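You operate a simulated robot arm through the tools that you are given. There is no shell and no other tool.

You run a simulated robot arm. Do the job below in one go: nothing can be reset, and whatever is moved stays where it is left.

JOB
Test the yellow wheel and sort it into the green or reject tray.
Fine: up to 0.5 mm the green tray, over that the reject tray; switch off and move the slide back before the wheel comes out.

The check looks at the end state, three seconds after you hand in, the way a careful person would. Anything else that was tipped, shoved, dropped, spilled or broken makes it a failure.

ROBOT AND FRAMES
A 7-joint arm with a two-finger parallel gripper, fixed in place. Base frame: the origin is on the floor under the middle of its stand, x ahead of it, y to its left, z up. Readings come in mm, degrees, newtons and seconds.
With the tool pointing down near the work surface it reaches from about 220 to 740 mm from the base axis. Its first joint turns from -166.0 to 166.0 degrees. Payload 1.57 kg.
Tool frame: the origin (TCP) lies between the finger pads and is the grasp point; the fingertips stand 30 mm ahead of it; z points along the fingers, y is the line along which they close. Largest opening 110 mm; finger width 24, thickness 12; the body of the gripper, 48 by 112 mm, starts 78 mm behind the TCP.
Orientation is that of the tool frame in the base frame, as a unit quaternion [x, y, z, w]. With the fingers straight down and closing along the base's y, the tool's x points along the base's -x, its y along +y and its z along -z.

CONTROLS
- The arm moves only by the tool move_arm. Its argument "targets" is a list of rows, each an object (a shift or turn left out is 0, a gripper value left out holds the last) with "linear": the shift along the tool's x, y, z in cm, a list of three; "delta_rot": the turn, a rotation vector about the tool's x, y, z in rad, a list of three; "hand": the opening, from 0 (shut) to 1 (fully open). In form: [{"linear": [dx, dy, dz], "delta_rot": [ax, ay, az], "hand": hand}, ...]. A call has 1 to 20 rows; each row shifts and turns the commanded pose from where the row before left it, along the tool's axes as they then stand. Rows are played at 5 a second. More than 50 mm and 8.6 degrees between two rows, or a gripper value outside its range, and nothing of the call is played. A pose out of reach is approached as far as the arm can. The call stops where the force on the tool passes 40 N (or 10 N more than at its start, if that is more) or the arm is blocked; 0.2 s more then pass. Each finger travels about 45 mm/s and halts on what it meets, pressing with about 42 N; the grip force reading is that of the motor and also rises with nothing between the fingers. The clock runs only during rows and for 0.2 s after the last one: add rows that do not move to give the fingers time. The reply holds the time, the measured pose of the TCP, the force on the tool along the base axes, the opening and the grip force, in the units named above and with some noise, with the torque about the TCP (base axes, N m) and any sound that the robot's microphone picked up.
- Cameras (640 x 400 px; columns grow to the right, rows downward): "scene" is fixed at [52.3, -649.6, 1491.8]; the picture's right is [1.00, -0.04, 0.00], its down [-0.04, -0.85, -0.53] and it looks along [0.02, 0.53, -0.85] (base axes); focal length 252 px, centre (320, 200). "wrist" rides on the gripper at [70, 16, -141] in the tool frame; the picture's right is [-0.23, 0.97, 0.00], its down [-0.85, -0.20, -0.48] and it looks along [-0.47, -0.11, 0.88] (tool axes); focal length 222 px, centre (320, 200). There is no depth. A picture from a camera that has moved, and an enlarged one, comes with that camera's place and axes in the base frame and with its lens. The place of the scene camera against the robot may be out by one fixed shift of up to 18 mm in any direction.
- camera(camera): a new picture of that camera. It takes no simulated time.
- raise_lower(by): slides the trunk up (or, below 0, down) by that many mm; the arm rides with it, the base frame stays. It gives what a move gives, with no picture.
- enlarge(camera, box): a new picture of the part [left, top, right, bottom] of that camera's present view, enlarged. It takes no simulated time.
- hand_in(): hands the job in; it is judged then, once.

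Places have to be worked out from the pictures, the camera data and where the tool is seen. Open the gripper and draw the arm clear of the work before you hand the job in, unless the task says otherwise.

The tools are called after "Call:" by a JSON object that holds its "op" and its "data". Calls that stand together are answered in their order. move_arm: Moves the arm, as the interface text tells. Its arguments: {"type":"object","properties":{"targets":{"type":"array","items":{"type":"object","properties":{"linear":{"type":"array","items":{"type":"number"}},"delta_rot":{"type":"array","items":{"type":"number"}},"hand":{"type":"number"}}}}},"required":["targets"]} The other tools are called the same way: raise_lower (by) moves the trunk up or down; camera (camera) takes a picture; enlarge (camera, box) takes an enlarged picture of a part of a camera's view; hand_in () hands the job in.

At the start:

```text
time: 0.0
tool_pos: [-9.9, -406.7, 1231.1]
tool_rot: [0.001, 1.0, 0.0, -0.001]
wrist_force: [0.1, -0.5, 0.0]
moment: [0.01, 0.0, 0.01]
width: 109.9
finger_force: 0.1
trunk travel left (down, up): [-525.0, 65.0]
```

scene: 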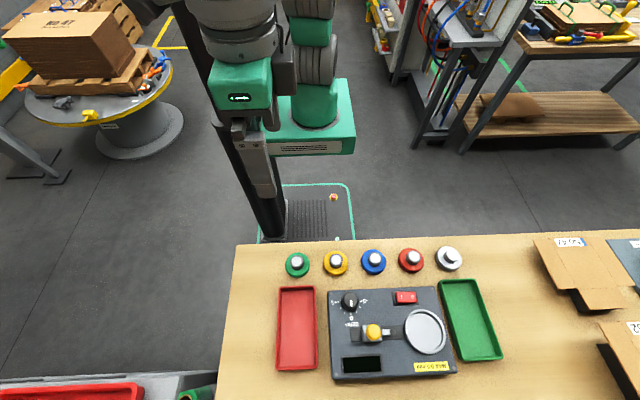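
wrist: 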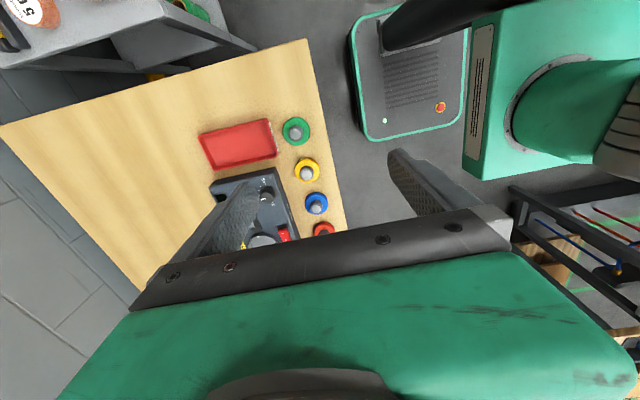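

I see a bench with five wheels, a tester with a dial, red switch, slide with a yellow knob, round plate, and red/green trays. I'll look closer first.

Call:
{"op": "enlarge", "data": {"camera": "scene", "box": [320, 280, 460, 385]}}

Call:
{"op": "enlarge", "data": {"camera": "scene", "box": [220, 230, 520, 400]}}

Call:
{"op": "enlarge", "data": {"camera": "wrist", "box": [180, 100, 360, 260]}}

```text
3.81 times, centred on (390, 332) of scene
camera zoom: at [52.3, -649.6, 1491.8], right [1.0, -0.04, 0.0], down [-0.04, -0.85, -0.53], along [0.02, 0.53, -0.85], focal length 960 px, centre (53, -305)
```

zoom: 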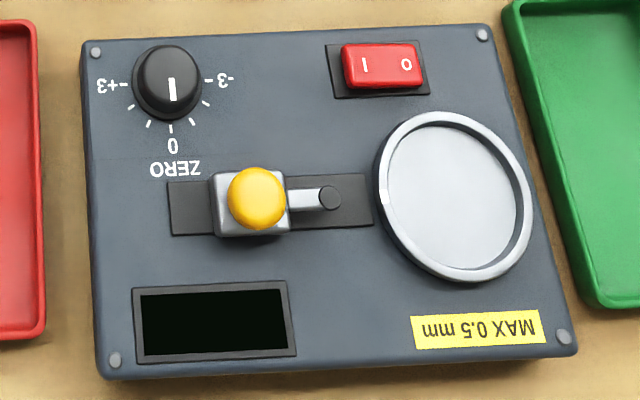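

```text
2.13 times, centred on (370, 315) of scene
camera zoom: at [52.3, -649.6, 1491.8], right [1.0, -0.04, 0.0], down [-0.04, -0.85, -0.53], along [0.02, 0.53, -0.85], focal length 538 px, centre (213, -45)
```

zoom: 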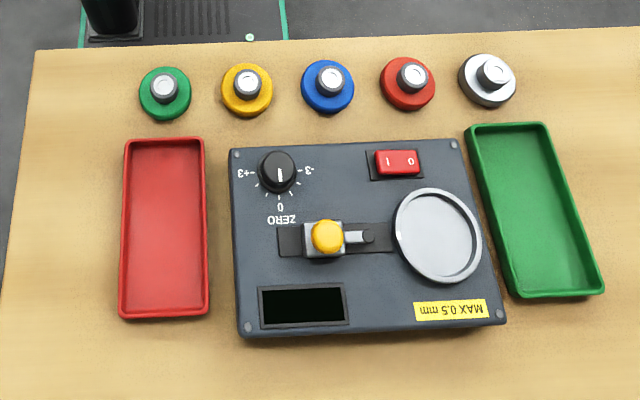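

```text
2.50 times, centred on (270, 180) of wrist
camera zoom: at [-79.1, -390.5, 1371.0], right [0.23, 0.97, 0.0], down [0.86, -0.2, 0.48], along [0.46, -0.11, -0.88], focal length 555 px, centre (445, 250)
```

zoom: 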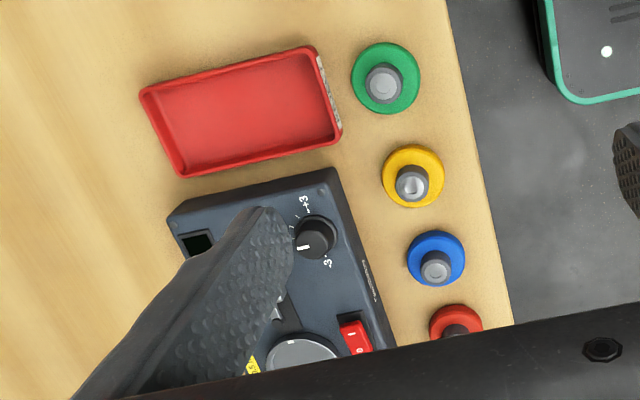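

The tester sits on a bench around z≈870, and the wheels' hubs appear to be at about z≈900. I'll lower the trunk so the arm works lower, then look around with the wrist camera.

Call:
{"op": "raise_lower", "data": {"by": -130}}

```text
time: 1.6
tool_pos: [-9.9, -408.1, 1100.2]
tool_rot: [0.0, 1.0, 0.001, 0.0]
wrist_force: [1.0, 0.7, -0.5]
moment: [0.0, 0.02, -0.02]
width: 109.8
finger_force: 0.1
trunk travel left (down, up): [-395.0, 195.0]
```

Trunk is down and the tool is at z≈1100. I'll move toward -y to get a view over the tester.

Call:
{"op": "move_arm", "data": {"targets": [{"linear": [-0.5, -3, 0]}, {"linear": [-0.5, -3, 0]}, {"linear": [0, -3, 0]}, {"linear": [0, 0, 0]}]}}

Call:
{"op": "camera", "data": {"camera": "wrist"}}

Call:
{"op": "camera", "data": {"camera": "scene"}}

```text
time: 2.6
tool_pos: [1.5, -497.4, 1100.3]
tool_rot: [0.001, 1.0, 0.0, -0.001]
wrist_force: [-0.4, 0.3, 0.6]
moment: [0.03, 0.01, 0.02]
width: 110.0
finger_force: 0.0
trunk travel left (down, up): [-395.0, 195.0]
```

```text
taken
camera wrist: at [-68.8, -481.0, 1240.0], right [0.23, 0.97, 0.0], down [0.86, -0.2, 0.48], along [0.46, -0.11, -0.88], focal length 222 px, centre (320, 200)
```

wrist: 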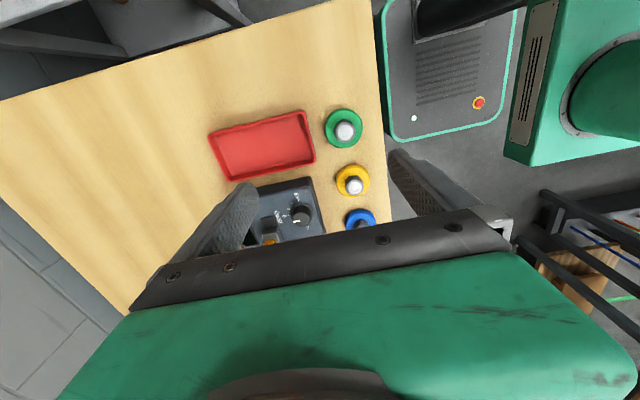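

```text
taken
```

scene: 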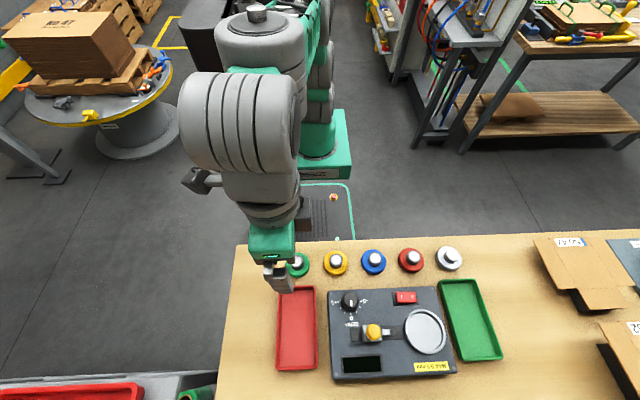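

The wrist view shows the yellow wheel around (96, -462). I'll move above it at a safe height for a close look.

Call:
{"op": "move_arm", "data": {"targets": [{"linear": [-3, 1, 1]}, {"linear": [-3, 1, 2]}, {"linear": [-3, 1, 2]}, {"linear": [-0.45, 0.5, 1]}, {"linear": [0, 0, 0]}]}}

Call:
{"op": "camera", "data": {"camera": "wrist"}}

Call:
{"op": "enlarge", "data": {"camera": "wrist", "box": [240, 100, 400, 220]}}

```text
time: 3.8
tool_pos: [96.1, -462.6, 1041.8]
tool_rot: [0.0, 1.0, -0.001, 0.0]
wrist_force: [0.7, 0.0, -0.1]
moment: [0.0, -0.01, 0.01]
width: 110.1
finger_force: 0.0
trunk travel left (down, up): [-395.0, 195.0]
```

```text
taken
camera wrist: at [25.4, -445.5, 1181.3], right [0.23, 0.97, 0.0], down [0.86, -0.2, 0.48], along [0.46, -0.11, -0.88], focal length 222 px, centre (320, 200)
```

wrist: 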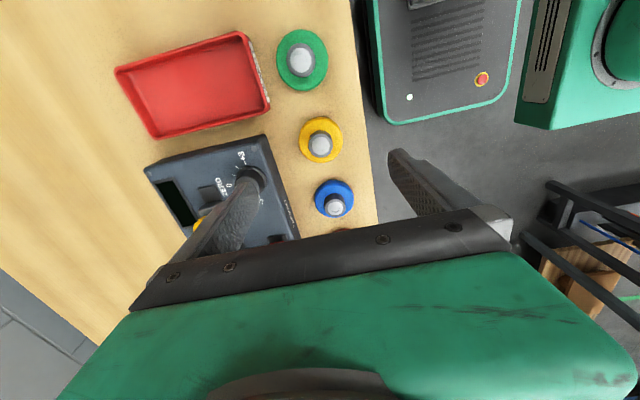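

```text
3.33 times, centred on (320, 160) of wrist
camera zoom: at [25.4, -445.5, 1181.3], right [0.23, 0.97, 0.0], down [0.86, -0.2, 0.48], along [0.46, -0.11, -0.88], focal length 740 px, centre (320, 333)
```

zoom: 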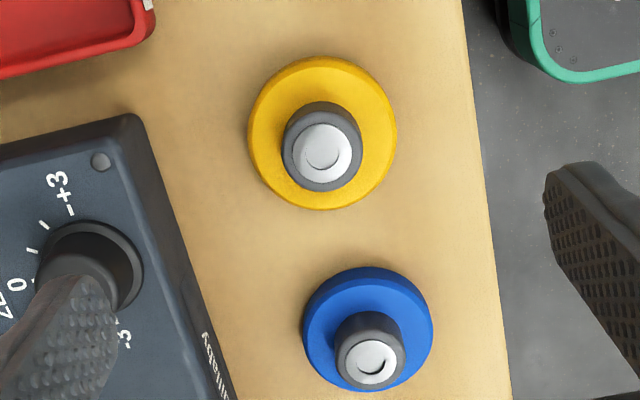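

The yellow hub's top works out to about (98, -462, 900), and the tester's near edge to y≈-527. Next I'll view the tester up close from above.

Call:
{"op": "move_arm", "data": {"targets": [{"linear": [-4, -4, 0]}, {"linear": [-4, -4, 0]}, {"linear": [-4, -4, 0]}, {"linear": [-2, -2, 0]}, {"linear": [0, 0, 0]}]}}

Call:
{"op": "camera", "data": {"camera": "wrist"}}

Call:
{"op": "enlarge", "data": {"camera": "wrist", "box": [200, 20, 440, 220]}}

```text
refused: row 1 steps farther than a row can; nothing moved
```

```text
taken
camera wrist: at [25.4, -445.5, 1181.3], right [0.23, 0.97, 0.0], down [0.86, -0.2, 0.48], along [0.46, -0.11, -0.88], focal length 222 px, centre (320, 200)
```

wrist: 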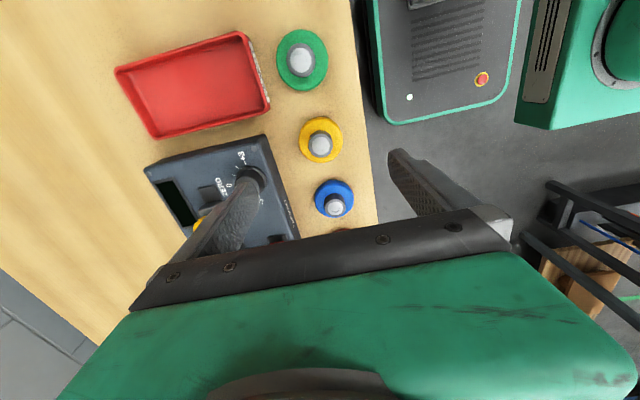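

```text
2.00 times, centred on (320, 120) of wrist
camera zoom: at [25.4, -445.5, 1181.3], right [0.23, 0.97, 0.0], down [0.86, -0.2, 0.48], along [0.46, -0.11, -0.88], focal length 444 px, centre (320, 360)
```

zoom: 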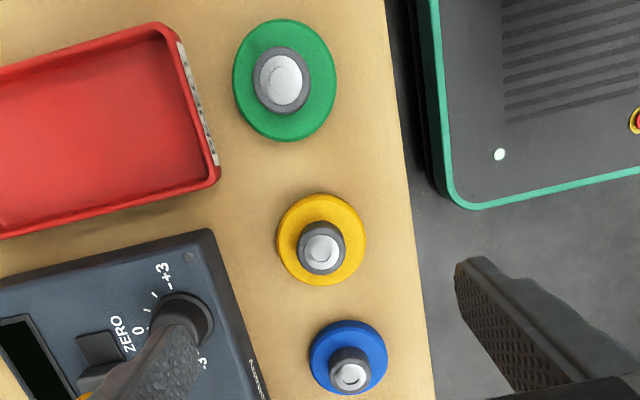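

The step was over 50 mm (combined), so nothing moved. I'll repeat with smaller rows.

Call:
{"op": "move_arm", "data": {"targets": [{"linear": [-3, -3, 0]}, {"linear": [-3, -3, 0]}, {"linear": [-3, -3, 0]}, {"linear": [-3, -3, 0]}, {"linear": [-2, -2, 0]}, {"linear": [0, 0, 0]}]}}

Call:
{"op": "camera", "data": {"camera": "wrist"}}

Call:
{"op": "enlarge", "data": {"camera": "wrist", "box": [200, 20, 440, 220]}}

```text
time: 5.2
tool_pos: [234.6, -598.8, 1038.7]
tool_rot: [0.0, 1.0, 0.0, -0.001]
wrist_force: [0.0, -0.5, 0.0]
moment: [0.03, 0.01, 0.0]
width: 109.9
finger_force: 0.0
out of reach, approached as far as the arm can: row 5
trunk travel left (down, up): [-395.0, 195.0]
```

```text
taken
camera wrist: at [164.6, -581.8, 1178.2], right [0.23, 0.97, 0.0], down [0.86, -0.2, 0.48], along [0.46, -0.11, -0.88], focal length 222 px, centre (320, 200)
```

wrist: 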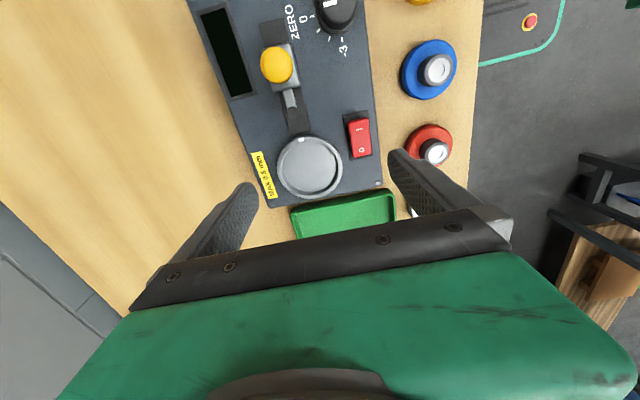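

```text
2.00 times, centred on (320, 120) of wrist
camera zoom: at [164.6, -581.8, 1178.2], right [0.23, 0.97, 0.0], down [0.86, -0.2, 0.48], along [0.46, -0.11, -0.88], focal length 444 px, centre (320, 360)
```

zoom: 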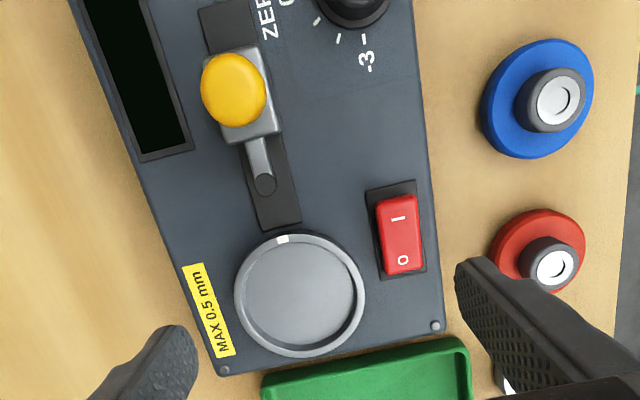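

The pictures put the turntable at about (260, -618), the slide knob near (144, -618), and the switch at (234, -549) with "I" toward -x. The arm hit its reach limit here, so I'll go up and back a bit, then lower the trunk so it reaches better.

Call:
{"op": "move_arm", "data": {"targets": [{"linear": [2, 2, -3]}, {"linear": [1, 2, -4]}, {"linear": [0, 0, -4]}, {"linear": [0, 0, -4]}, {"linear": [0, 0, 0]}]}}

Call:
{"op": "raise_lower", "data": {"by": -150}}

```text
time: 6.4
tool_pos: [198.0, -530.6, 1154.3]
tool_rot: [0.0, 1.0, 0.001, 0.0]
wrist_force: [0.5, -0.2, 0.1]
moment: [0.04, -0.01, 0.04]
width: 110.3
finger_force: 0.1
out of reach, approached as far as the arm can: row 3, 4
trunk travel left (down, up): [-395.0, 195.0]
```

```text
time: 8.1
tool_pos: [196.2, -528.7, 1006.3]
tool_rot: [-0.001, 1.0, -0.001, -0.001]
wrist_force: [0.5, -0.9, -0.5]
moment: [0.01, 0.01, -0.01]
width: 110.1
finger_force: 0.0
trunk travel left (down, up): [-245.0, 345.0]
```

Going higher relative to the trunk cuts the reach, so the trunk should be higher rather than lower. I'll raise it by 230.

Call:
{"op": "raise_lower", "data": {"by": 230}}

Call:
{"op": "move_arm", "data": {"targets": [{"linear": [0, 0, 4]}, {"linear": [0, 0, 4]}, {"linear": [0, 0, 4]}, {"linear": [0, 0, 4]}, {"linear": [0, 0, 0]}]}}

```text
time: 10.6
tool_pos: [198.7, -530.1, 1235.9]
tool_rot: [0.0, 1.0, 0.0, -0.001]
wrist_force: [-0.8, -0.4, 0.1]
moment: [0.01, 0.0, -0.01]
width: 109.8
finger_force: 0.2
trunk travel left (down, up): [-475.0, 115.0]
```

```text
time: 11.8
tool_pos: [197.3, -528.9, 1077.3]
tool_rot: [0.0, 1.0, -0.001, 0.0]
wrist_force: [0.5, 0.6, 0.6]
moment: [-0.01, 0.01, 0.01]
width: 110.0
finger_force: 0.0
trunk travel left (down, up): [-475.0, 115.0]
```

Good, now the arm moves freely. I'll go over the turntable for a closer look.

Call:
{"op": "move_arm", "data": {"targets": [{"linear": [-1, -2, 2]}, {"linear": [-1, -2, 2]}, {"linear": [-1, -3, 2]}, {"linear": [0, 0, 0]}]}}

Call:
{"op": "camera", "data": {"camera": "wrist"}}

Call:
{"op": "enlarge", "data": {"camera": "wrist", "box": [250, 90, 410, 210]}}

Call:
{"op": "enlarge", "data": {"camera": "wrist", "box": [200, 0, 360, 120]}}

```text
time: 12.8
tool_pos: [228.1, -601.0, 1015.5]
tool_rot: [0.0, 1.0, 0.001, -0.001]
wrist_force: [0.1, -0.6, -0.5]
moment: [0.03, 0.01, 0.02]
width: 110.0
finger_force: 0.1
trunk travel left (down, up): [-475.0, 115.0]
```

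```text
taken
camera wrist: at [158.8, -583.9, 1155.6], right [0.23, 0.97, 0.0], down [0.86, -0.2, 0.48], along [0.46, -0.11, -0.88], focal length 222 px, centre (320, 200)
```

wrist: 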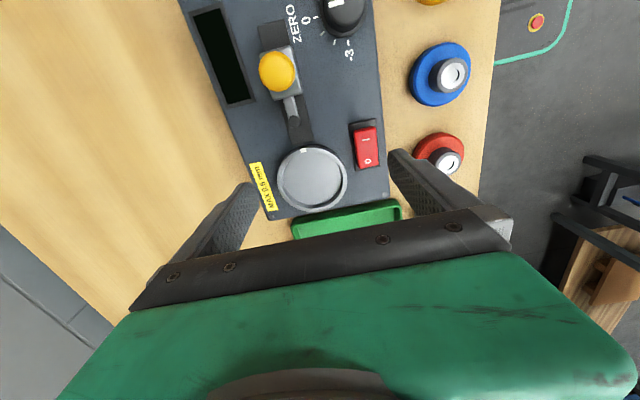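

```text
3.33 times, centred on (330, 150) of wrist
camera zoom: at [158.8, -583.9, 1155.6], right [0.23, 0.97, 0.0], down [0.86, -0.2, 0.48], along [0.46, -0.11, -0.88], focal length 740 px, centre (287, 367)
```

zoom: 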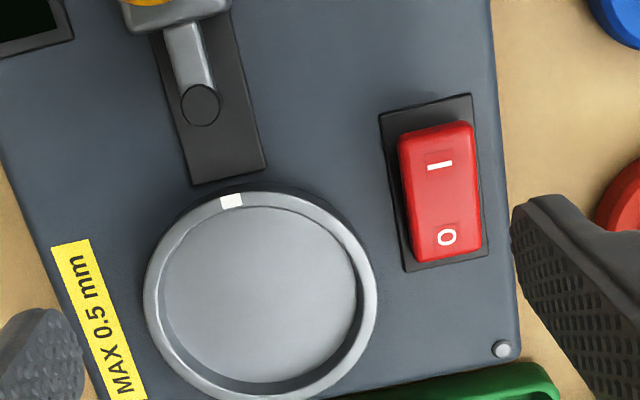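

```text
3.33 times, centred on (280, 60) of wrist
camera zoom: at [158.8, -583.9, 1155.6], right [0.23, 0.97, 0.0], down [0.86, -0.2, 0.48], along [0.46, -0.11, -0.88], focal length 740 px, centre (453, 667)
```

zoom: 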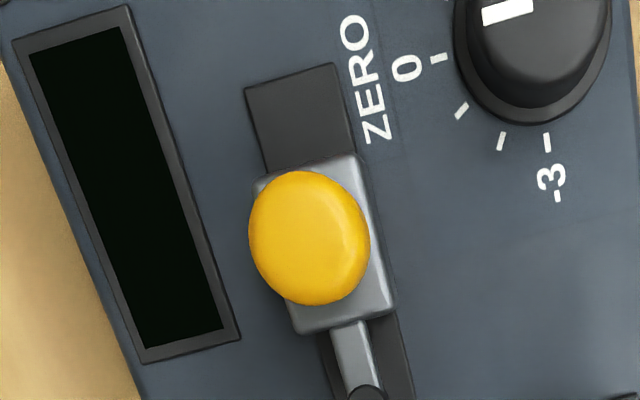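

The rocker's "I" half is at about (222, -549) and looks raised, so it is off now. Before loading a wheel I'll check the zero: close the fingers, go above the "I" half and press it.

Call:
{"op": "move_arm", "data": {"targets": [{"linear": [0.4, 2.6, 0], "hand": 0}, {"linear": [0.4, 2.6, 0], "hand": 0}, {"linear": [0, 0, 1], "hand": 0}, {"linear": [0, 0, 1], "hand": 0}, {"linear": [0, 0, 1], "hand": 0}, {"hand": 0}, {"hand": 0}, {"hand": 0}]}}

Call:
{"op": "camera", "data": {"camera": "wrist"}}

Call:
{"op": "camera", "data": {"camera": "scene"}}

```text
time: 14.6
tool_pos: [219.9, -549.6, 985.6]
tool_rot: [0.0, 1.0, 0.0, -0.001]
wrist_force: [-0.3, -0.9, 0.0]
moment: [-0.03, -0.04, 0.03]
width: 0.0
finger_force: 21.5
trunk travel left (down, up): [-475.0, 115.0]
```

```text
taken
camera wrist: at [150.3, -531.3, 1126.1], right [0.23, 0.97, 0.0], down [0.86, -0.2, 0.48], along [0.46, -0.11, -0.88], focal length 222 px, centre (320, 200)
```

wrist: 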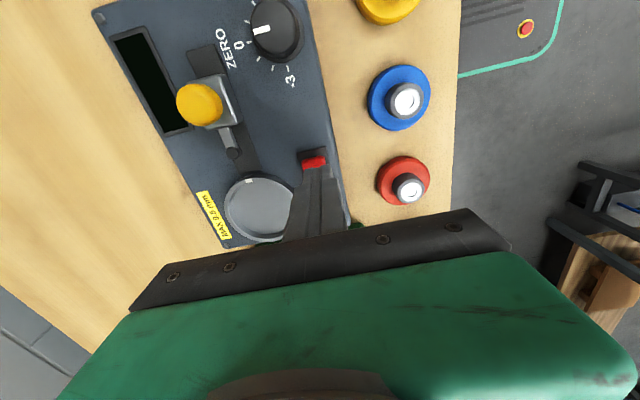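

```text
taken
```

scene: 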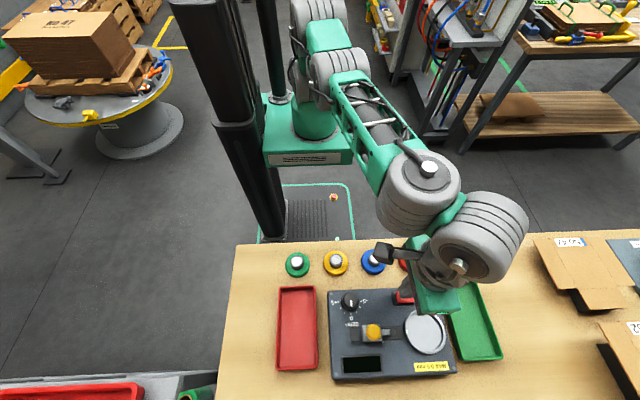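

Fingers closed at (220, -549.6), tip at z≈955, and the display is in clear view of the scene camera. I'll descend towards the switch.

Call:
{"op": "move_arm", "data": {"targets": [{"linear": [0, 0, 1]}, {"linear": [0, 0, 1]}, {"linear": [0, 0, 0.8]}, {"linear": [0, 0, 0.3]}, {"linear": [0, 0, 0]}]}}

Call:
{"op": "enlarge", "data": {"camera": "wrist", "box": [240, 100, 400, 220]}}

Call:
{"op": "enlarge", "data": {"camera": "scene", "box": [320, 280, 460, 385]}}

```text
time: 15.4
tool_pos: [221.0, -549.4, 967.1]
tool_rot: [-0.001, 1.0, -0.01, 0.001]
wrist_force: [-0.1, 6.0, 10.6]
moment: [0.22, -0.15, 0.11]
width: 0.0
finger_force: 21.1
trunk travel left (down, up): [-475.0, 115.0]
stopped in row 4: the force on the tool passed its limit at 45 N (the readings are from after the stop); the commanded pose is now the measured one
```

```text
3.33 times, centred on (320, 160) of wrist
camera zoom: at [150.5, -530.3, 1107.7], right [0.23, 0.97, -0.02], down [0.85, -0.19, 0.48], along [0.47, -0.12, -0.87], focal length 740 px, centre (320, 333)
```

zoom: 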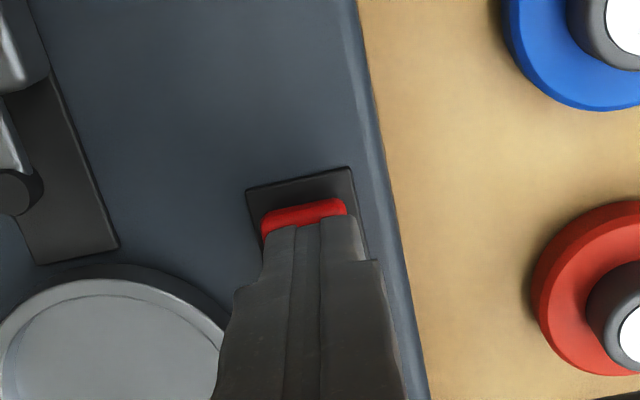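

```text
3.81 times, centred on (390, 332) of scene
camera zoom: at [52.3, -649.6, 1491.8], right [1.0, -0.04, 0.0], down [-0.04, -0.85, -0.53], along [0.02, 0.53, -0.85], focal length 960 px, centre (53, -305)
```

zoom: 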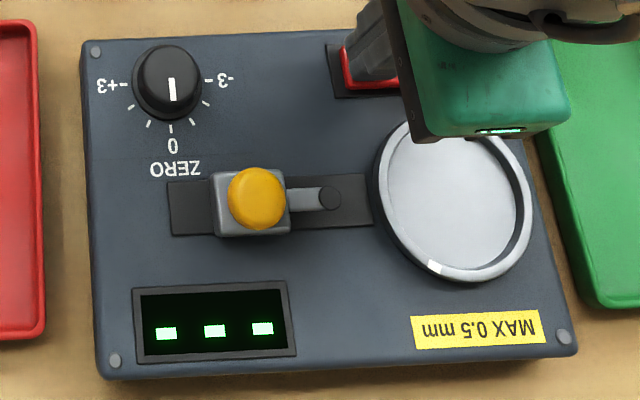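

Pressing worked: the display lit with "---" and the turntable turns (its white mark moved). Contact came at fingertip z≈937. I'll back off upward, and look closely at the knob and display.

Call:
{"op": "move_arm", "data": {"targets": [{"linear": [0, 0, -1]}, {"linear": [0, 0, -2]}, {"linear": [0, 0, -3]}, {"linear": [0, 0, 0]}]}}

Call:
{"op": "enlarge", "data": {"camera": "scene", "box": [335, 282, 385, 322]}}

Call:
{"op": "enlarge", "data": {"camera": "scene", "box": [320, 280, 460, 385]}}

Call:
{"op": "enlarge", "data": {"camera": "wrist", "box": [160, 0, 320, 120]}}

```text
time: 16.4
tool_pos: [220.8, -550.1, 1026.6]
tool_rot: [0.001, 1.0, -0.007, 0.001]
wrist_force: [-0.6, -0.6, -0.4]
moment: [-0.04, 0.0, -0.05]
width: 0.0
finger_force: 21.4
trunk travel left (down, up): [-475.0, 115.0]
```

```text
10.00 times, centred on (360, 302) of scene
camera zoom: at [52.3, -649.6, 1491.8], right [1.0, -0.04, 0.0], down [-0.04, -0.85, -0.53], along [0.02, 0.53, -0.85], focal length 2521 px, centre (-80, -820)
```

zoom: 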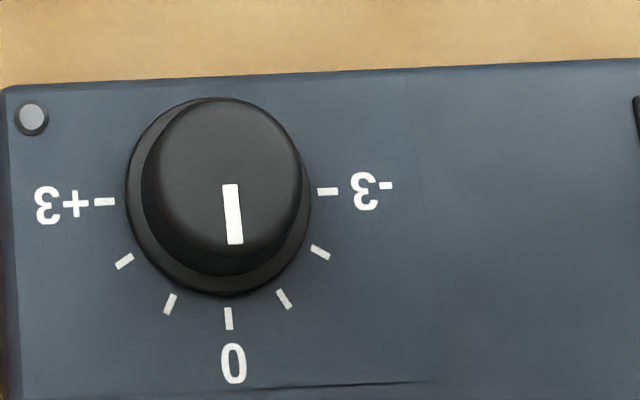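

```text
3.81 times, centred on (390, 332) of scene
camera zoom: at [52.3, -649.6, 1491.8], right [1.0, -0.04, 0.0], down [-0.04, -0.85, -0.53], along [0.02, 0.53, -0.85], focal length 960 px, centre (53, -305)
```

zoom: 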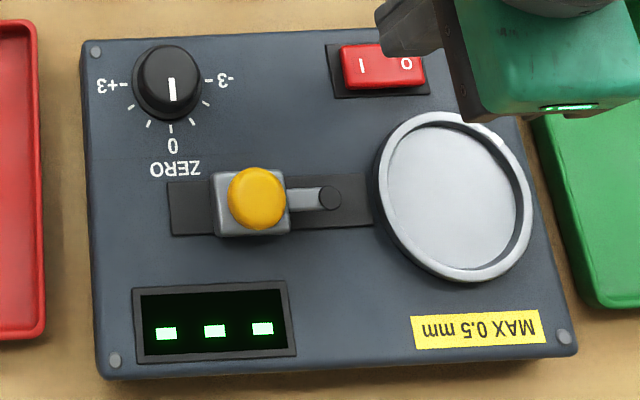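

```text
3.33 times, centred on (240, 60) of wrist
camera zoom: at [150.2, -531.0, 1165.2], right [0.23, 0.97, -0.01], down [0.85, -0.19, 0.48], along [0.47, -0.12, -0.88], focal length 740 px, centre (587, 667)
```

zoom: 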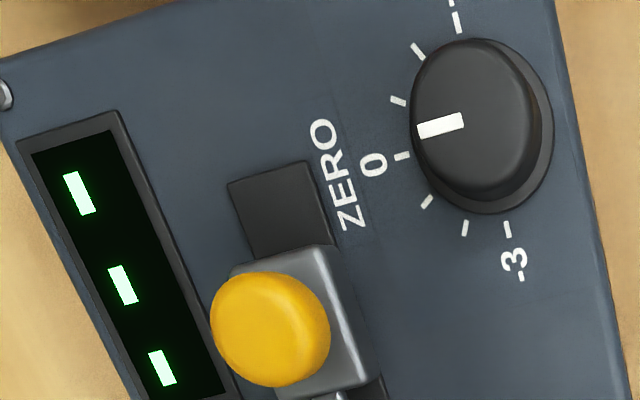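

The zero pointer sits on the 0 mark, and "---" seems to mean no measurement yet. I'll switch it off while loading: press the "O" half (about (241, -552)), correcting the slight tilt left by the stop.

Call:
{"op": "move_arm", "data": {"targets": [{"linear": [-1, -0.2, 0], "delta_rot": [-0.014, 0, 0]}, {"linear": [-1, 0, 1.5]}, {"linear": [0, 0, 1.5]}, {"linear": [0, 0, 1.5]}, {"linear": [0, 0, 0.4]}, {"linear": [0, 0, 0.2]}, {"linear": [0, 0, 0.2]}, {"linear": [0, 0, 0.2]}, {"linear": [0, 0, 0.2]}, {"linear": [0, 0, 0.2]}, {"linear": [0, 0, 0.2]}]}}

Call:
{"op": "enlarge", "data": {"camera": "scene", "box": [320, 280, 460, 385]}}

```text
time: 18.8
tool_pos: [240.1, -551.0, 966.4]
tool_rot: [0.0, 1.0, -0.004, 0.002]
wrist_force: [0.6, -0.7, 18.8]
moment: [0.07, 0.19, 0.03]
width: 0.0
finger_force: 21.3
trunk travel left (down, up): [-475.0, 115.0]
```

```text
3.81 times, centred on (390, 332) of scene
camera zoom: at [52.3, -649.6, 1491.8], right [1.0, -0.04, 0.0], down [-0.04, -0.85, -0.53], along [0.02, 0.53, -0.85], focal length 960 px, centre (53, -305)
```

zoom: 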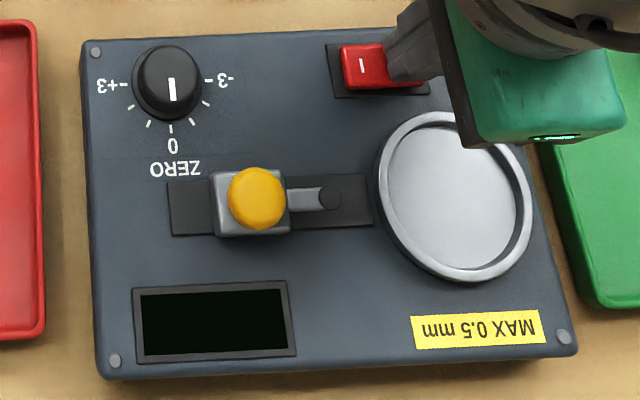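

It is off again (display dark). I'll retract and go over to the yellow wheel, opening the fingers part way.

Call:
{"op": "move_arm", "data": {"targets": [{"linear": [0, 0, -3], "delta_rot": [-0.008, 0.004, 0]}, {"linear": [0, 0, -3]}, {"linear": [3, 2, 0], "hand": 0.6}, {"linear": [3, 2, 0], "hand": 0.6}, {"linear": [3, 2, 0], "hand": 0.6}, {"linear": [3, 2, 0], "hand": 0.6}, {"linear": [2.2, 1, 1], "hand": 0.6}, {"linear": [0, 0, 2], "hand": 0.6}, {"linear": [0, 0, 0], "hand": 0.6}]}}

Call:
{"op": "camera", "data": {"camera": "wrist"}}

Call:
{"op": "enlarge", "data": {"camera": "wrist", "box": [240, 100, 400, 220]}}

```text
time: 20.8
tool_pos: [99.5, -461.9, 995.5]
tool_rot: [0.0, 1.0, 0.003, -0.002]
wrist_force: [-0.2, -0.5, -0.2]
moment: [0.02, -0.01, 0.04]
width: 66.0
finger_force: 0.1
trunk travel left (down, up): [-475.0, 115.0]
```

```text
taken
camera wrist: at [29.0, -446.1, 1136.5], right [0.23, 0.97, 0.01], down [0.86, -0.2, 0.47], along [0.46, -0.1, -0.88], focal length 222 px, centre (320, 200)
```

wrist: 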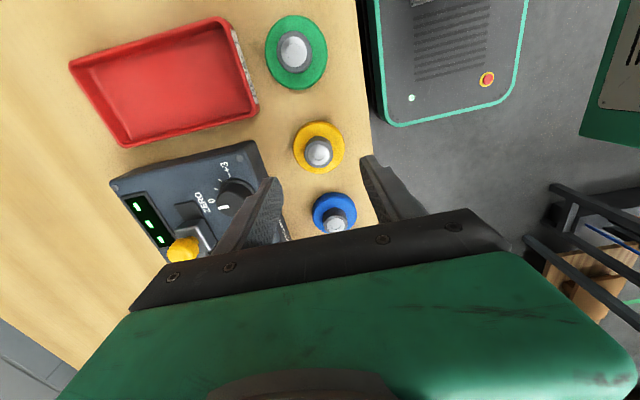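

```text
3.33 times, centred on (320, 160) of wrist
camera zoom: at [29.0, -446.1, 1136.5], right [0.23, 0.97, 0.01], down [0.86, -0.2, 0.47], along [0.46, -0.1, -0.88], focal length 740 px, centre (320, 333)
```

zoom: 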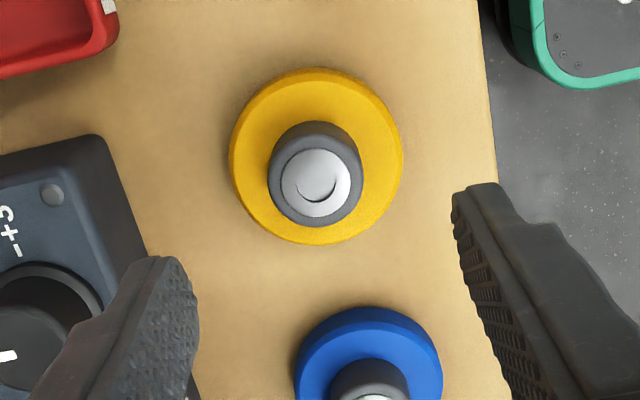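

The wrist view shows the display lit again, so the rocker seems to have sprung back. I'll check with the scene camera.

Call:
{"op": "enlarge", "data": {"camera": "scene", "box": [320, 280, 460, 385]}}

Call:
{"op": "enlarge", "data": {"camera": "scene", "box": [385, 282, 435, 312]}}

```text
3.81 times, centred on (390, 332) of scene
camera zoom: at [52.3, -649.6, 1491.8], right [1.0, -0.04, 0.0], down [-0.04, -0.85, -0.53], along [0.02, 0.53, -0.85], focal length 960 px, centre (53, -305)
```

zoom: 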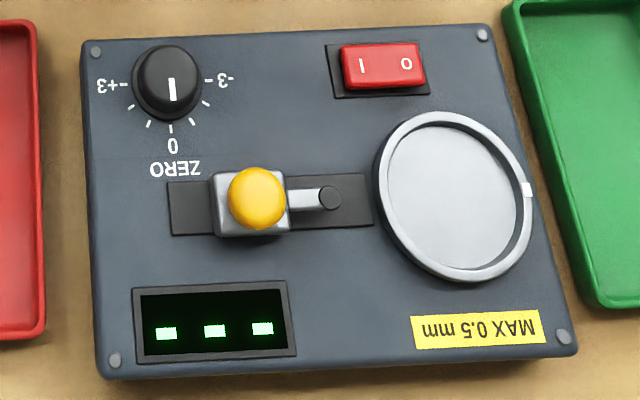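

```text
12.80 times, centred on (410, 297) of scene
camera zoom: at [52.3, -649.6, 1491.8], right [1.0, -0.04, 0.0], down [-0.04, -0.85, -0.53], along [0.02, 0.53, -0.85], focal length 3227 px, centre (-832, -1042)
```

zoom: 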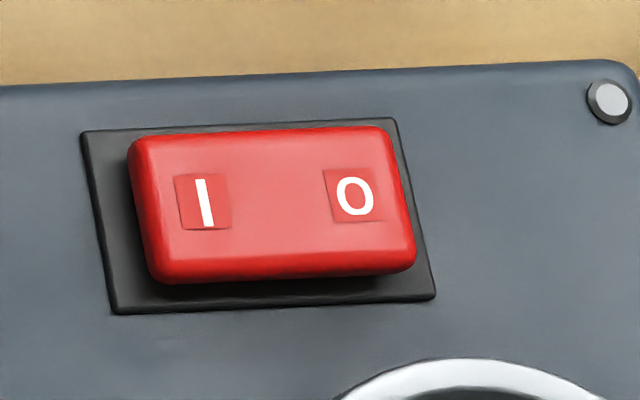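

The rocker is on again; the O press did not latch. I'll go back with the fingers closed and press the O half harder and farther out.

Call:
{"op": "move_arm", "data": {"targets": [{"linear": [0, 0, -3], "delta_rot": [0.006, -0.004, 0], "hand": 0}, {"linear": [-3, -2, 0], "hand": 0}, {"linear": [-3, -2, 0], "hand": 0}, {"linear": [-3, -2, 0], "hand": 0}, {"linear": [-3, -2, 0], "hand": 0}, {"linear": [-2.6, -1, 0], "hand": 0}, {"linear": [0, 0, 2]}, {"linear": [0, 0, 2]}, {"linear": [0, 0, 1]}, {"linear": [0, 0, 0]}]}}

Call:
{"op": "camera", "data": {"camera": "wrist"}}

```text
time: 23.0
tool_pos: [245.2, -550.9, 974.9]
tool_rot: [0.0, 1.0, 0.001, 0.0]
wrist_force: [0.8, -0.4, 0.8]
moment: [0.02, -0.03, 0.01]
width: 0.0
finger_force: 20.9
trunk travel left (down, up): [-475.0, 115.0]
```

```text
taken
camera wrist: at [174.9, -535.3, 1115.0], right [0.23, 0.97, 0.0], down [0.85, -0.2, 0.48], along [0.47, -0.11, -0.88], focal length 222 px, centre (320, 200)
```

wrist: 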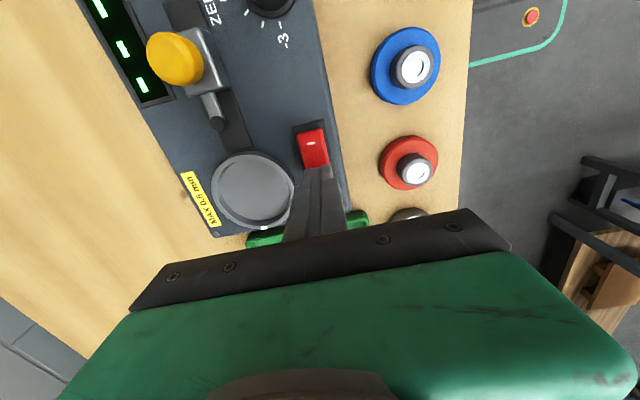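

Tip is 7 mm above the rocker's O half. I'll press down in small steps until it clicks over or the force limit stops it.

Call:
{"op": "move_arm", "data": {"targets": [{"linear": [0, 0, 0.4]}, {"linear": [0, 0, 0.2]}, {"linear": [0, 0, 0.2]}, {"linear": [0, 0, 0.2]}, {"linear": [0, 0, 0.2]}, {"linear": [0, 0, 0.2]}, {"linear": [0, 0, 0.2]}, {"linear": [0, 0, 0.2]}, {"linear": [0, 0, 0.2]}, {"linear": [0, 0, 0.2]}]}}

Call:
{"op": "enlarge", "data": {"camera": "scene", "box": [320, 280, 460, 385]}}

```text
time: 24.6
tool_pos: [247.2, -553.4, 966.6]
tool_rot: [0.0, 1.0, -0.007, 0.002]
wrist_force: [3.1, 3.1, 10.1]
moment: [0.1, 0.07, 0.04]
width: 0.0
finger_force: 21.4
trunk travel left (down, up): [-475.0, 115.0]
stopped in row 8: the force on the tool passed its limit at 43 N (the readings are from after the stop); the commanded pose is now the measured one
```

```text
3.81 times, centred on (390, 332) of scene
camera zoom: at [52.3, -649.6, 1491.8], right [1.0, -0.04, 0.0], down [-0.04, -0.85, -0.53], along [0.02, 0.53, -0.85], focal length 960 px, centre (53, -305)
```

zoom: 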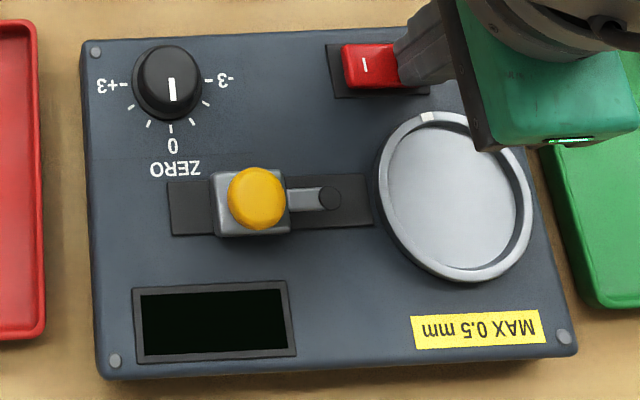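

Display is dark with over 40 N applied. I'll lift straight up and check whether it stays off.

Call:
{"op": "move_arm", "data": {"targets": [{"linear": [0, 0, -0.5]}, {"linear": [0, 0, -1.5]}, {"linear": [0, 0, -3]}, {"linear": [0, 0, 0]}]}}

Call:
{"op": "enlarge", "data": {"camera": "scene", "box": [320, 280, 460, 385]}}

Call:
{"op": "enlarge", "data": {"camera": "wrist", "box": [220, 80, 380, 200]}}

```text
time: 25.6
tool_pos: [244.7, -553.8, 1016.5]
tool_rot: [0.0, 1.0, -0.004, 0.002]
wrist_force: [-0.4, 0.0, 0.7]
moment: [0.02, 0.03, -0.01]
width: 0.3
finger_force: 21.4
trunk travel left (down, up): [-475.0, 115.0]
```

```text
3.81 times, centred on (390, 332) of scene
camera zoom: at [52.3, -649.6, 1491.8], right [1.0, -0.04, 0.0], down [-0.04, -0.85, -0.53], along [0.02, 0.53, -0.85], focal length 960 px, centre (53, -305)
```

zoom: 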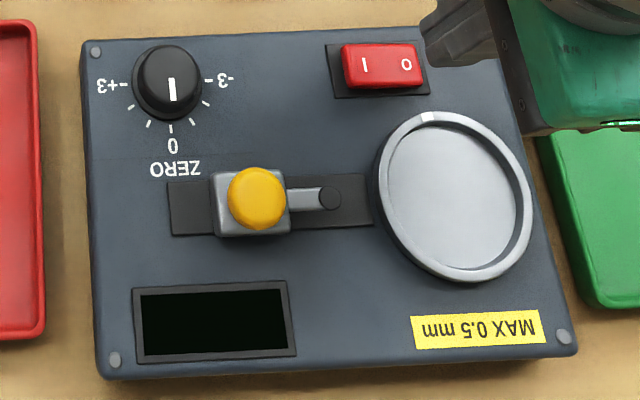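

```text
3.33 times, centred on (300, 140) of wrist
camera zoom: at [174.2, -535.3, 1154.9], right [0.23, 0.97, -0.01], down [0.85, -0.19, 0.48], along [0.47, -0.12, -0.88], focal length 740 px, centre (387, 400)
```

zoom: 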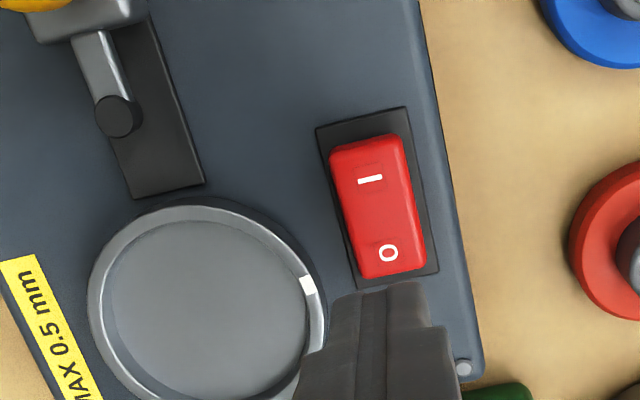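

It stays off now. I'll go back to the yellow wheel with the fingers opened to about 60 mm, squaring up the small tilt.

Call:
{"op": "move_arm", "data": {"targets": [{"linear": [0, 0, -1], "delta_rot": [-0.008, 0.004, 0]}, {"linear": [3, 2, 0], "hand": 0.55}, {"linear": [3, 2, 0], "hand": 0.55}, {"linear": [3, 2, 0], "hand": 0.55}, {"linear": [3, 2, 0], "hand": 0.55}, {"linear": [2.65, 1.13, 0], "hand": 0.55}, {"linear": [0, 0, 2], "hand": 0.55}, {"linear": [0, 0, 2], "hand": 0.55}, {"linear": [0, 0, 2], "hand": 0.55}, {"linear": [0, 0, 0], "hand": 0.55}]}}

Call:
{"op": "camera", "data": {"camera": "wrist"}}

Call:
{"op": "enlarge", "data": {"camera": "wrist", "box": [240, 120, 400, 240]}}

Call:
{"op": "enlarge", "data": {"camera": "scene", "box": [320, 280, 460, 385]}}

```text
time: 27.8
tool_pos: [100.8, -463.0, 981.4]
tool_rot: [-0.001, 1.0, 0.004, 0.002]
wrist_force: [1.4, -0.2, -0.4]
moment: [-0.02, 0.03, 0.02]
width: 60.4
finger_force: 0.0
out of reach, approached as far as the arm can: row 9
trunk travel left (down, up): [-475.0, 115.0]
```

```text
taken
camera wrist: at [28.4, -447.4, 1122.3], right [0.23, 0.97, 0.01], down [0.85, -0.2, 0.48], along [0.47, -0.1, -0.88], focal length 222 px, centre (320, 200)
```

wrist: 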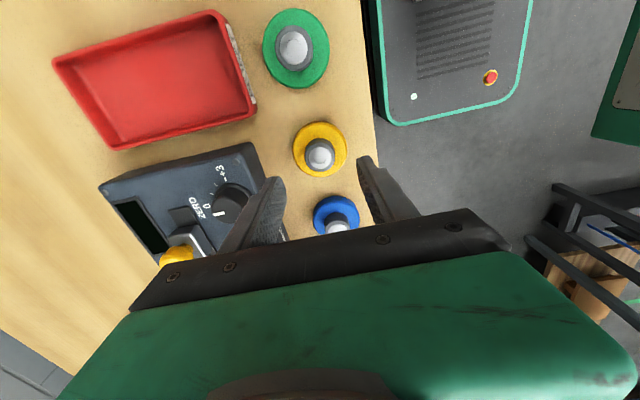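

```text
3.33 times, centred on (320, 180) of wrist
camera zoom: at [28.4, -447.4, 1122.3], right [0.23, 0.97, 0.01], down [0.85, -0.2, 0.48], along [0.47, -0.1, -0.88], focal length 740 px, centre (320, 267)
```

zoom: 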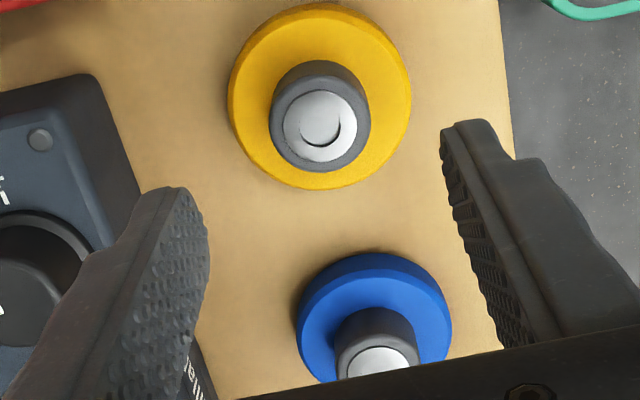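

```text
3.81 times, centred on (390, 332) of scene
camera zoom: at [52.3, -649.6, 1491.8], right [1.0, -0.04, 0.0], down [-0.04, -0.85, -0.53], along [0.02, 0.53, -0.85], focal length 960 px, centre (53, -305)
```

zoom: 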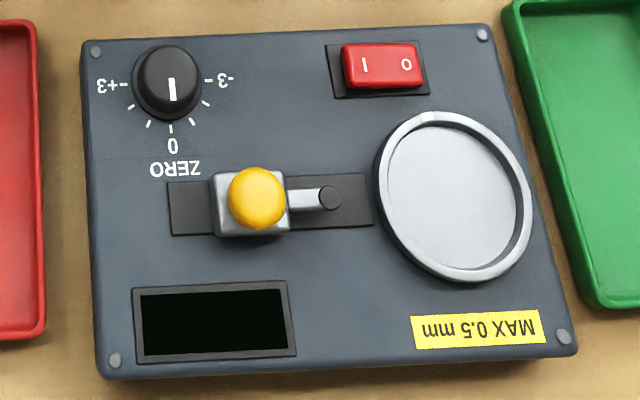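

Still off. The arm can't go lower here at this trunk height, so I'll raise the arm, square it, then lower the trunk so the wheel comes within reach. The hub is consistently at (98, -462, ~900).

Call:
{"op": "move_arm", "data": {"targets": [{"linear": [0, 0, -3], "delta_rot": [0.008, 0.004, 0.002]}, {"linear": [0.25, 0.1, -3]}, {"linear": [0, 0, -3]}, {"linear": [0, 0, -3]}, {"linear": [0, 0, 0]}]}}

Call:
{"op": "raise_lower", "data": {"by": -150}}

Call:
{"op": "enlarge", "data": {"camera": "wrist", "box": [240, 140, 400, 260]}}

```text
time: 29.0
tool_pos: [96.8, -459.2, 1086.4]
tool_rot: [0.0, 1.0, -0.005, -0.001]
wrist_force: [1.0, 0.0, -0.2]
moment: [0.02, 0.0, -0.03]
width: 60.5
finger_force: 0.0
trunk travel left (down, up): [-475.0, 115.0]
```

```text
time: 30.7
tool_pos: [96.6, -460.1, 935.7]
tool_rot: [0.0, 1.0, -0.005, -0.001]
wrist_force: [0.3, -0.7, -0.5]
moment: [0.01, 0.02, -0.01]
width: 60.4
finger_force: 0.2
trunk travel left (down, up): [-325.0, 265.0]
```

```text
3.33 times, centred on (320, 200) of wrist
camera zoom: at [26.7, -441.8, 1075.5], right [0.23, 0.97, -0.01], down [0.86, -0.2, 0.48], along [0.46, -0.12, -0.88], focal length 740 px, centre (320, 200)
```

zoom: 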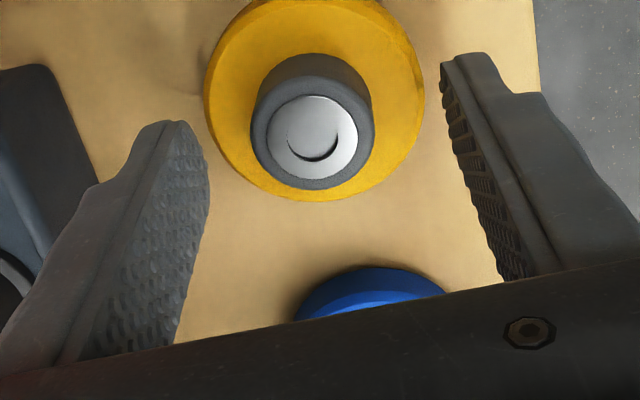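

The hub appears about 3 mm toward +x and 3 mm toward -y of the point between the fingertips. I'll square the tilt and correct that before descending.

Call:
{"op": "move_arm", "data": {"targets": [{"linear": [-0.25, -0.25, 0], "delta_rot": [-0.01, -0.002, 0], "hand": 0.55}, {"linear": [0, 0, 0], "hand": 0.55}, {"linear": [0, 0, 0], "hand": 0.55}]}}

Call:
{"op": "enlarge", "data": {"camera": "wrist", "box": [240, 140, 400, 260]}}

Call:
{"op": "camera", "data": {"camera": "scene"}}

```text
time: 31.5
tool_pos: [99.1, -462.9, 935.4]
tool_rot: [0.0, 1.0, 0.0, -0.001]
wrist_force: [-0.2, 0.0, -0.4]
moment: [0.03, -0.01, 0.0]
width: 60.6
finger_force: 0.1
trunk travel left (down, up): [-325.0, 265.0]
```

```text
3.33 times, centred on (320, 200) of wrist
camera zoom: at [28.9, -445.9, 1075.3], right [0.23, 0.97, 0.0], down [0.86, -0.2, 0.48], along [0.46, -0.11, -0.88], focal length 740 px, centre (320, 200)
```

zoom: 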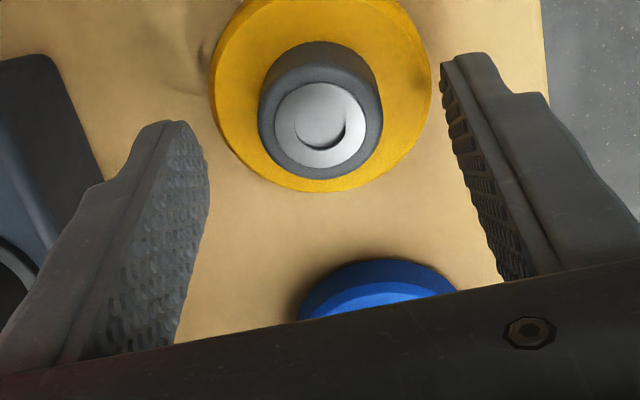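

```text
taken
```

scene: 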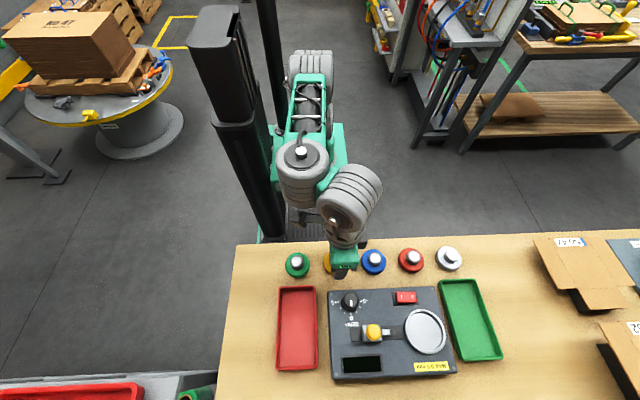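

The hub is now centred between the fingertips. I'll descend about 20 mm so the fingertips straddle the hub, and check for contact.

Call:
{"op": "move_arm", "data": {"targets": [{"linear": [0, 0, 0.7]}, {"linear": [0, 0, 0.6]}, {"linear": [0, 0, 0.4]}, {"linear": [0, 0, 0.2]}, {"linear": [0, 0, 0]}]}}

Call:
{"op": "camera", "data": {"camera": "wrist"}}

Call:
{"op": "enlarge", "data": {"camera": "wrist", "box": [240, 140, 400, 260]}}

```text
time: 32.7
tool_pos: [99.8, -464.0, 916.8]
tool_rot: [-0.001, 1.0, 0.0, -0.001]
wrist_force: [0.2, 0.1, -1.1]
moment: [-0.01, 0.0, 0.02]
width: 60.4
finger_force: 0.2
trunk travel left (down, up): [-325.0, 265.0]
```

```text
taken
camera wrist: at [29.1, -445.9, 1056.4], right [0.23, 0.97, 0.0], down [0.86, -0.2, 0.48], along [0.46, -0.11, -0.88], focal length 222 px, centre (320, 200)
```

wrist: 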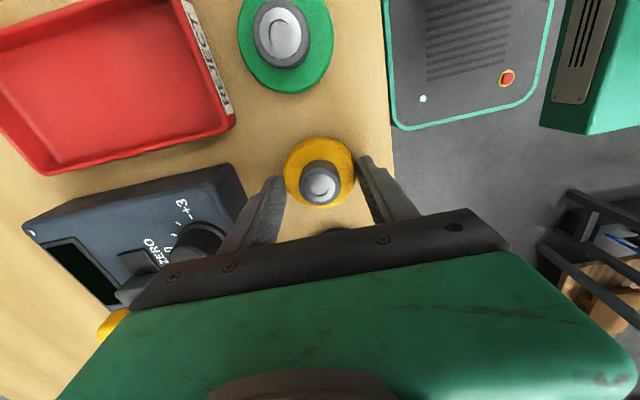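

```text
3.33 times, centred on (320, 200) of wrist
camera zoom: at [29.1, -445.9, 1056.4], right [0.23, 0.97, 0.0], down [0.86, -0.2, 0.48], along [0.46, -0.11, -0.88], focal length 740 px, centre (320, 200)
```

zoom: 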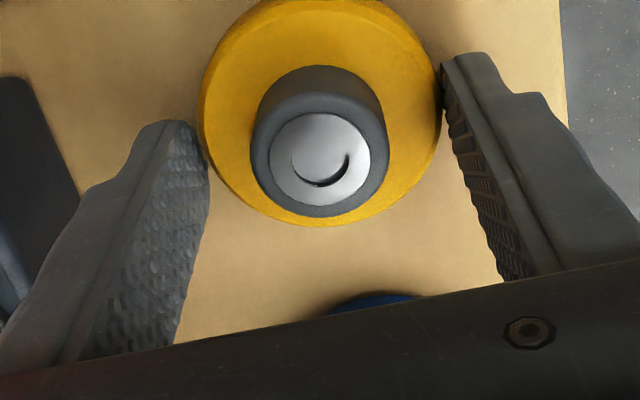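

Hub top works out at z≈905, so the fingertips (z≈887) overlap it by about 18 mm, just above the disc. I'll close on the hub.

Call:
{"op": "move_arm", "data": {"targets": [{"hand": 0.2}, {"hand": 0.2}, {"hand": 0.2}, {"hand": 0.2}, {"hand": 0.2}, {"hand": 0.2}]}}

Call:
{"op": "enlarge", "data": {"camera": "wrist", "box": [240, 140, 400, 260]}}

```text
time: 34.1
tool_pos: [98.9, -462.0, 916.6]
tool_rot: [0.001, 1.0, 0.0, -0.001]
wrist_force: [0.6, 0.2, -0.4]
moment: [-0.03, -0.05, 0.01]
width: 56.6
finger_force: 42.0
trunk travel left (down, up): [-325.0, 265.0]
```

```text
3.33 times, centred on (320, 200) of wrist
camera zoom: at [29.1, -445.8, 1056.5], right [0.23, 0.97, 0.0], down [0.86, -0.2, 0.48], along [0.46, -0.11, -0.88], focal length 740 px, centre (320, 200)
```

zoom: 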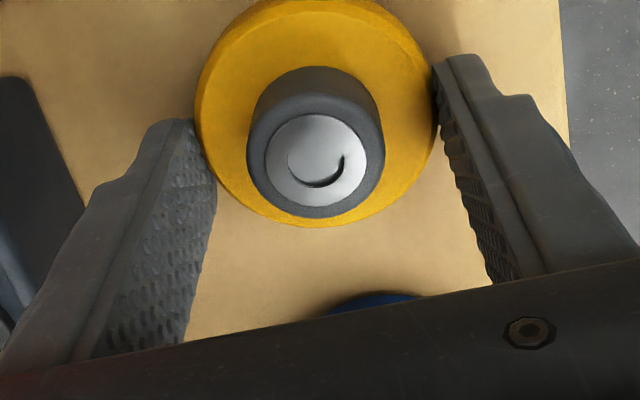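

The fingers stopped at 56.6 mm: they are on the disc rim, so the wheel stands higher than I judged (disc top ≈901, hub top ≈920, hub x≈92). I'll open, go up about 19 mm, shift toward -x and look again.

Call:
{"op": "move_arm", "data": {"targets": [{"hand": 0.58}, {"hand": 0.58}, {"linear": [0, 0, -0.5], "hand": 0.58}, {"linear": [0, 0, -0.7], "hand": 0.58}, {"linear": [0, 0, -0.8], "hand": 0.58}, {"linear": [0.7, 0, 0], "hand": 0.58}, {"linear": [0, 0, 0], "hand": 0.58}]}}

Call:
{"op": "enlarge", "data": {"camera": "wrist", "box": [240, 140, 400, 260]}}

Call:
{"op": "enlarge", "data": {"camera": "scene", "box": [270, 230, 480, 380]}}

```text
time: 35.7
tool_pos: [92.4, -460.6, 936.0]
tool_rot: [0.0, 1.0, 0.0, -0.001]
wrist_force: [1.1, -0.5, 0.2]
moment: [0.01, -0.03, 0.01]
width: 63.7
finger_force: 0.0
trunk travel left (down, up): [-325.0, 265.0]
```

```text
3.33 times, centred on (320, 200) of wrist
camera zoom: at [21.9, -445.4, 1076.3], right [0.23, 0.97, 0.0], down [0.86, -0.2, 0.48], along [0.46, -0.11, -0.88], focal length 740 px, centre (320, 200)
```

zoom: 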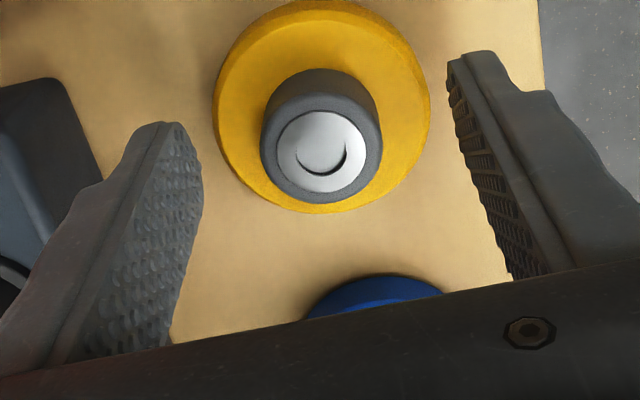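

```text
2.67 times, centred on (375, 305) of scene
camera zoom: at [52.3, -649.6, 1491.8], right [1.0, -0.04, 0.0], down [-0.04, -0.85, -0.53], along [0.02, 0.53, -0.85], focal length 672 px, centre (173, -80)
```

zoom: 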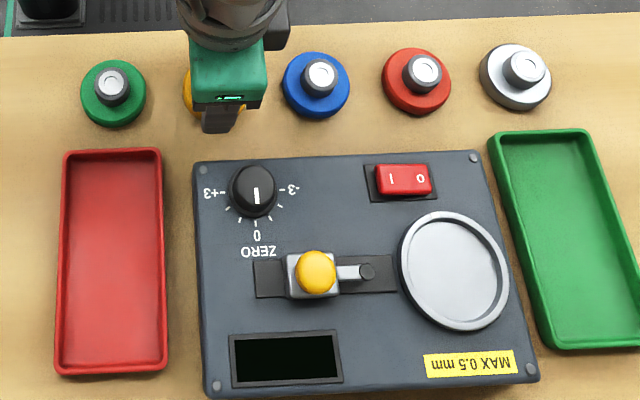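

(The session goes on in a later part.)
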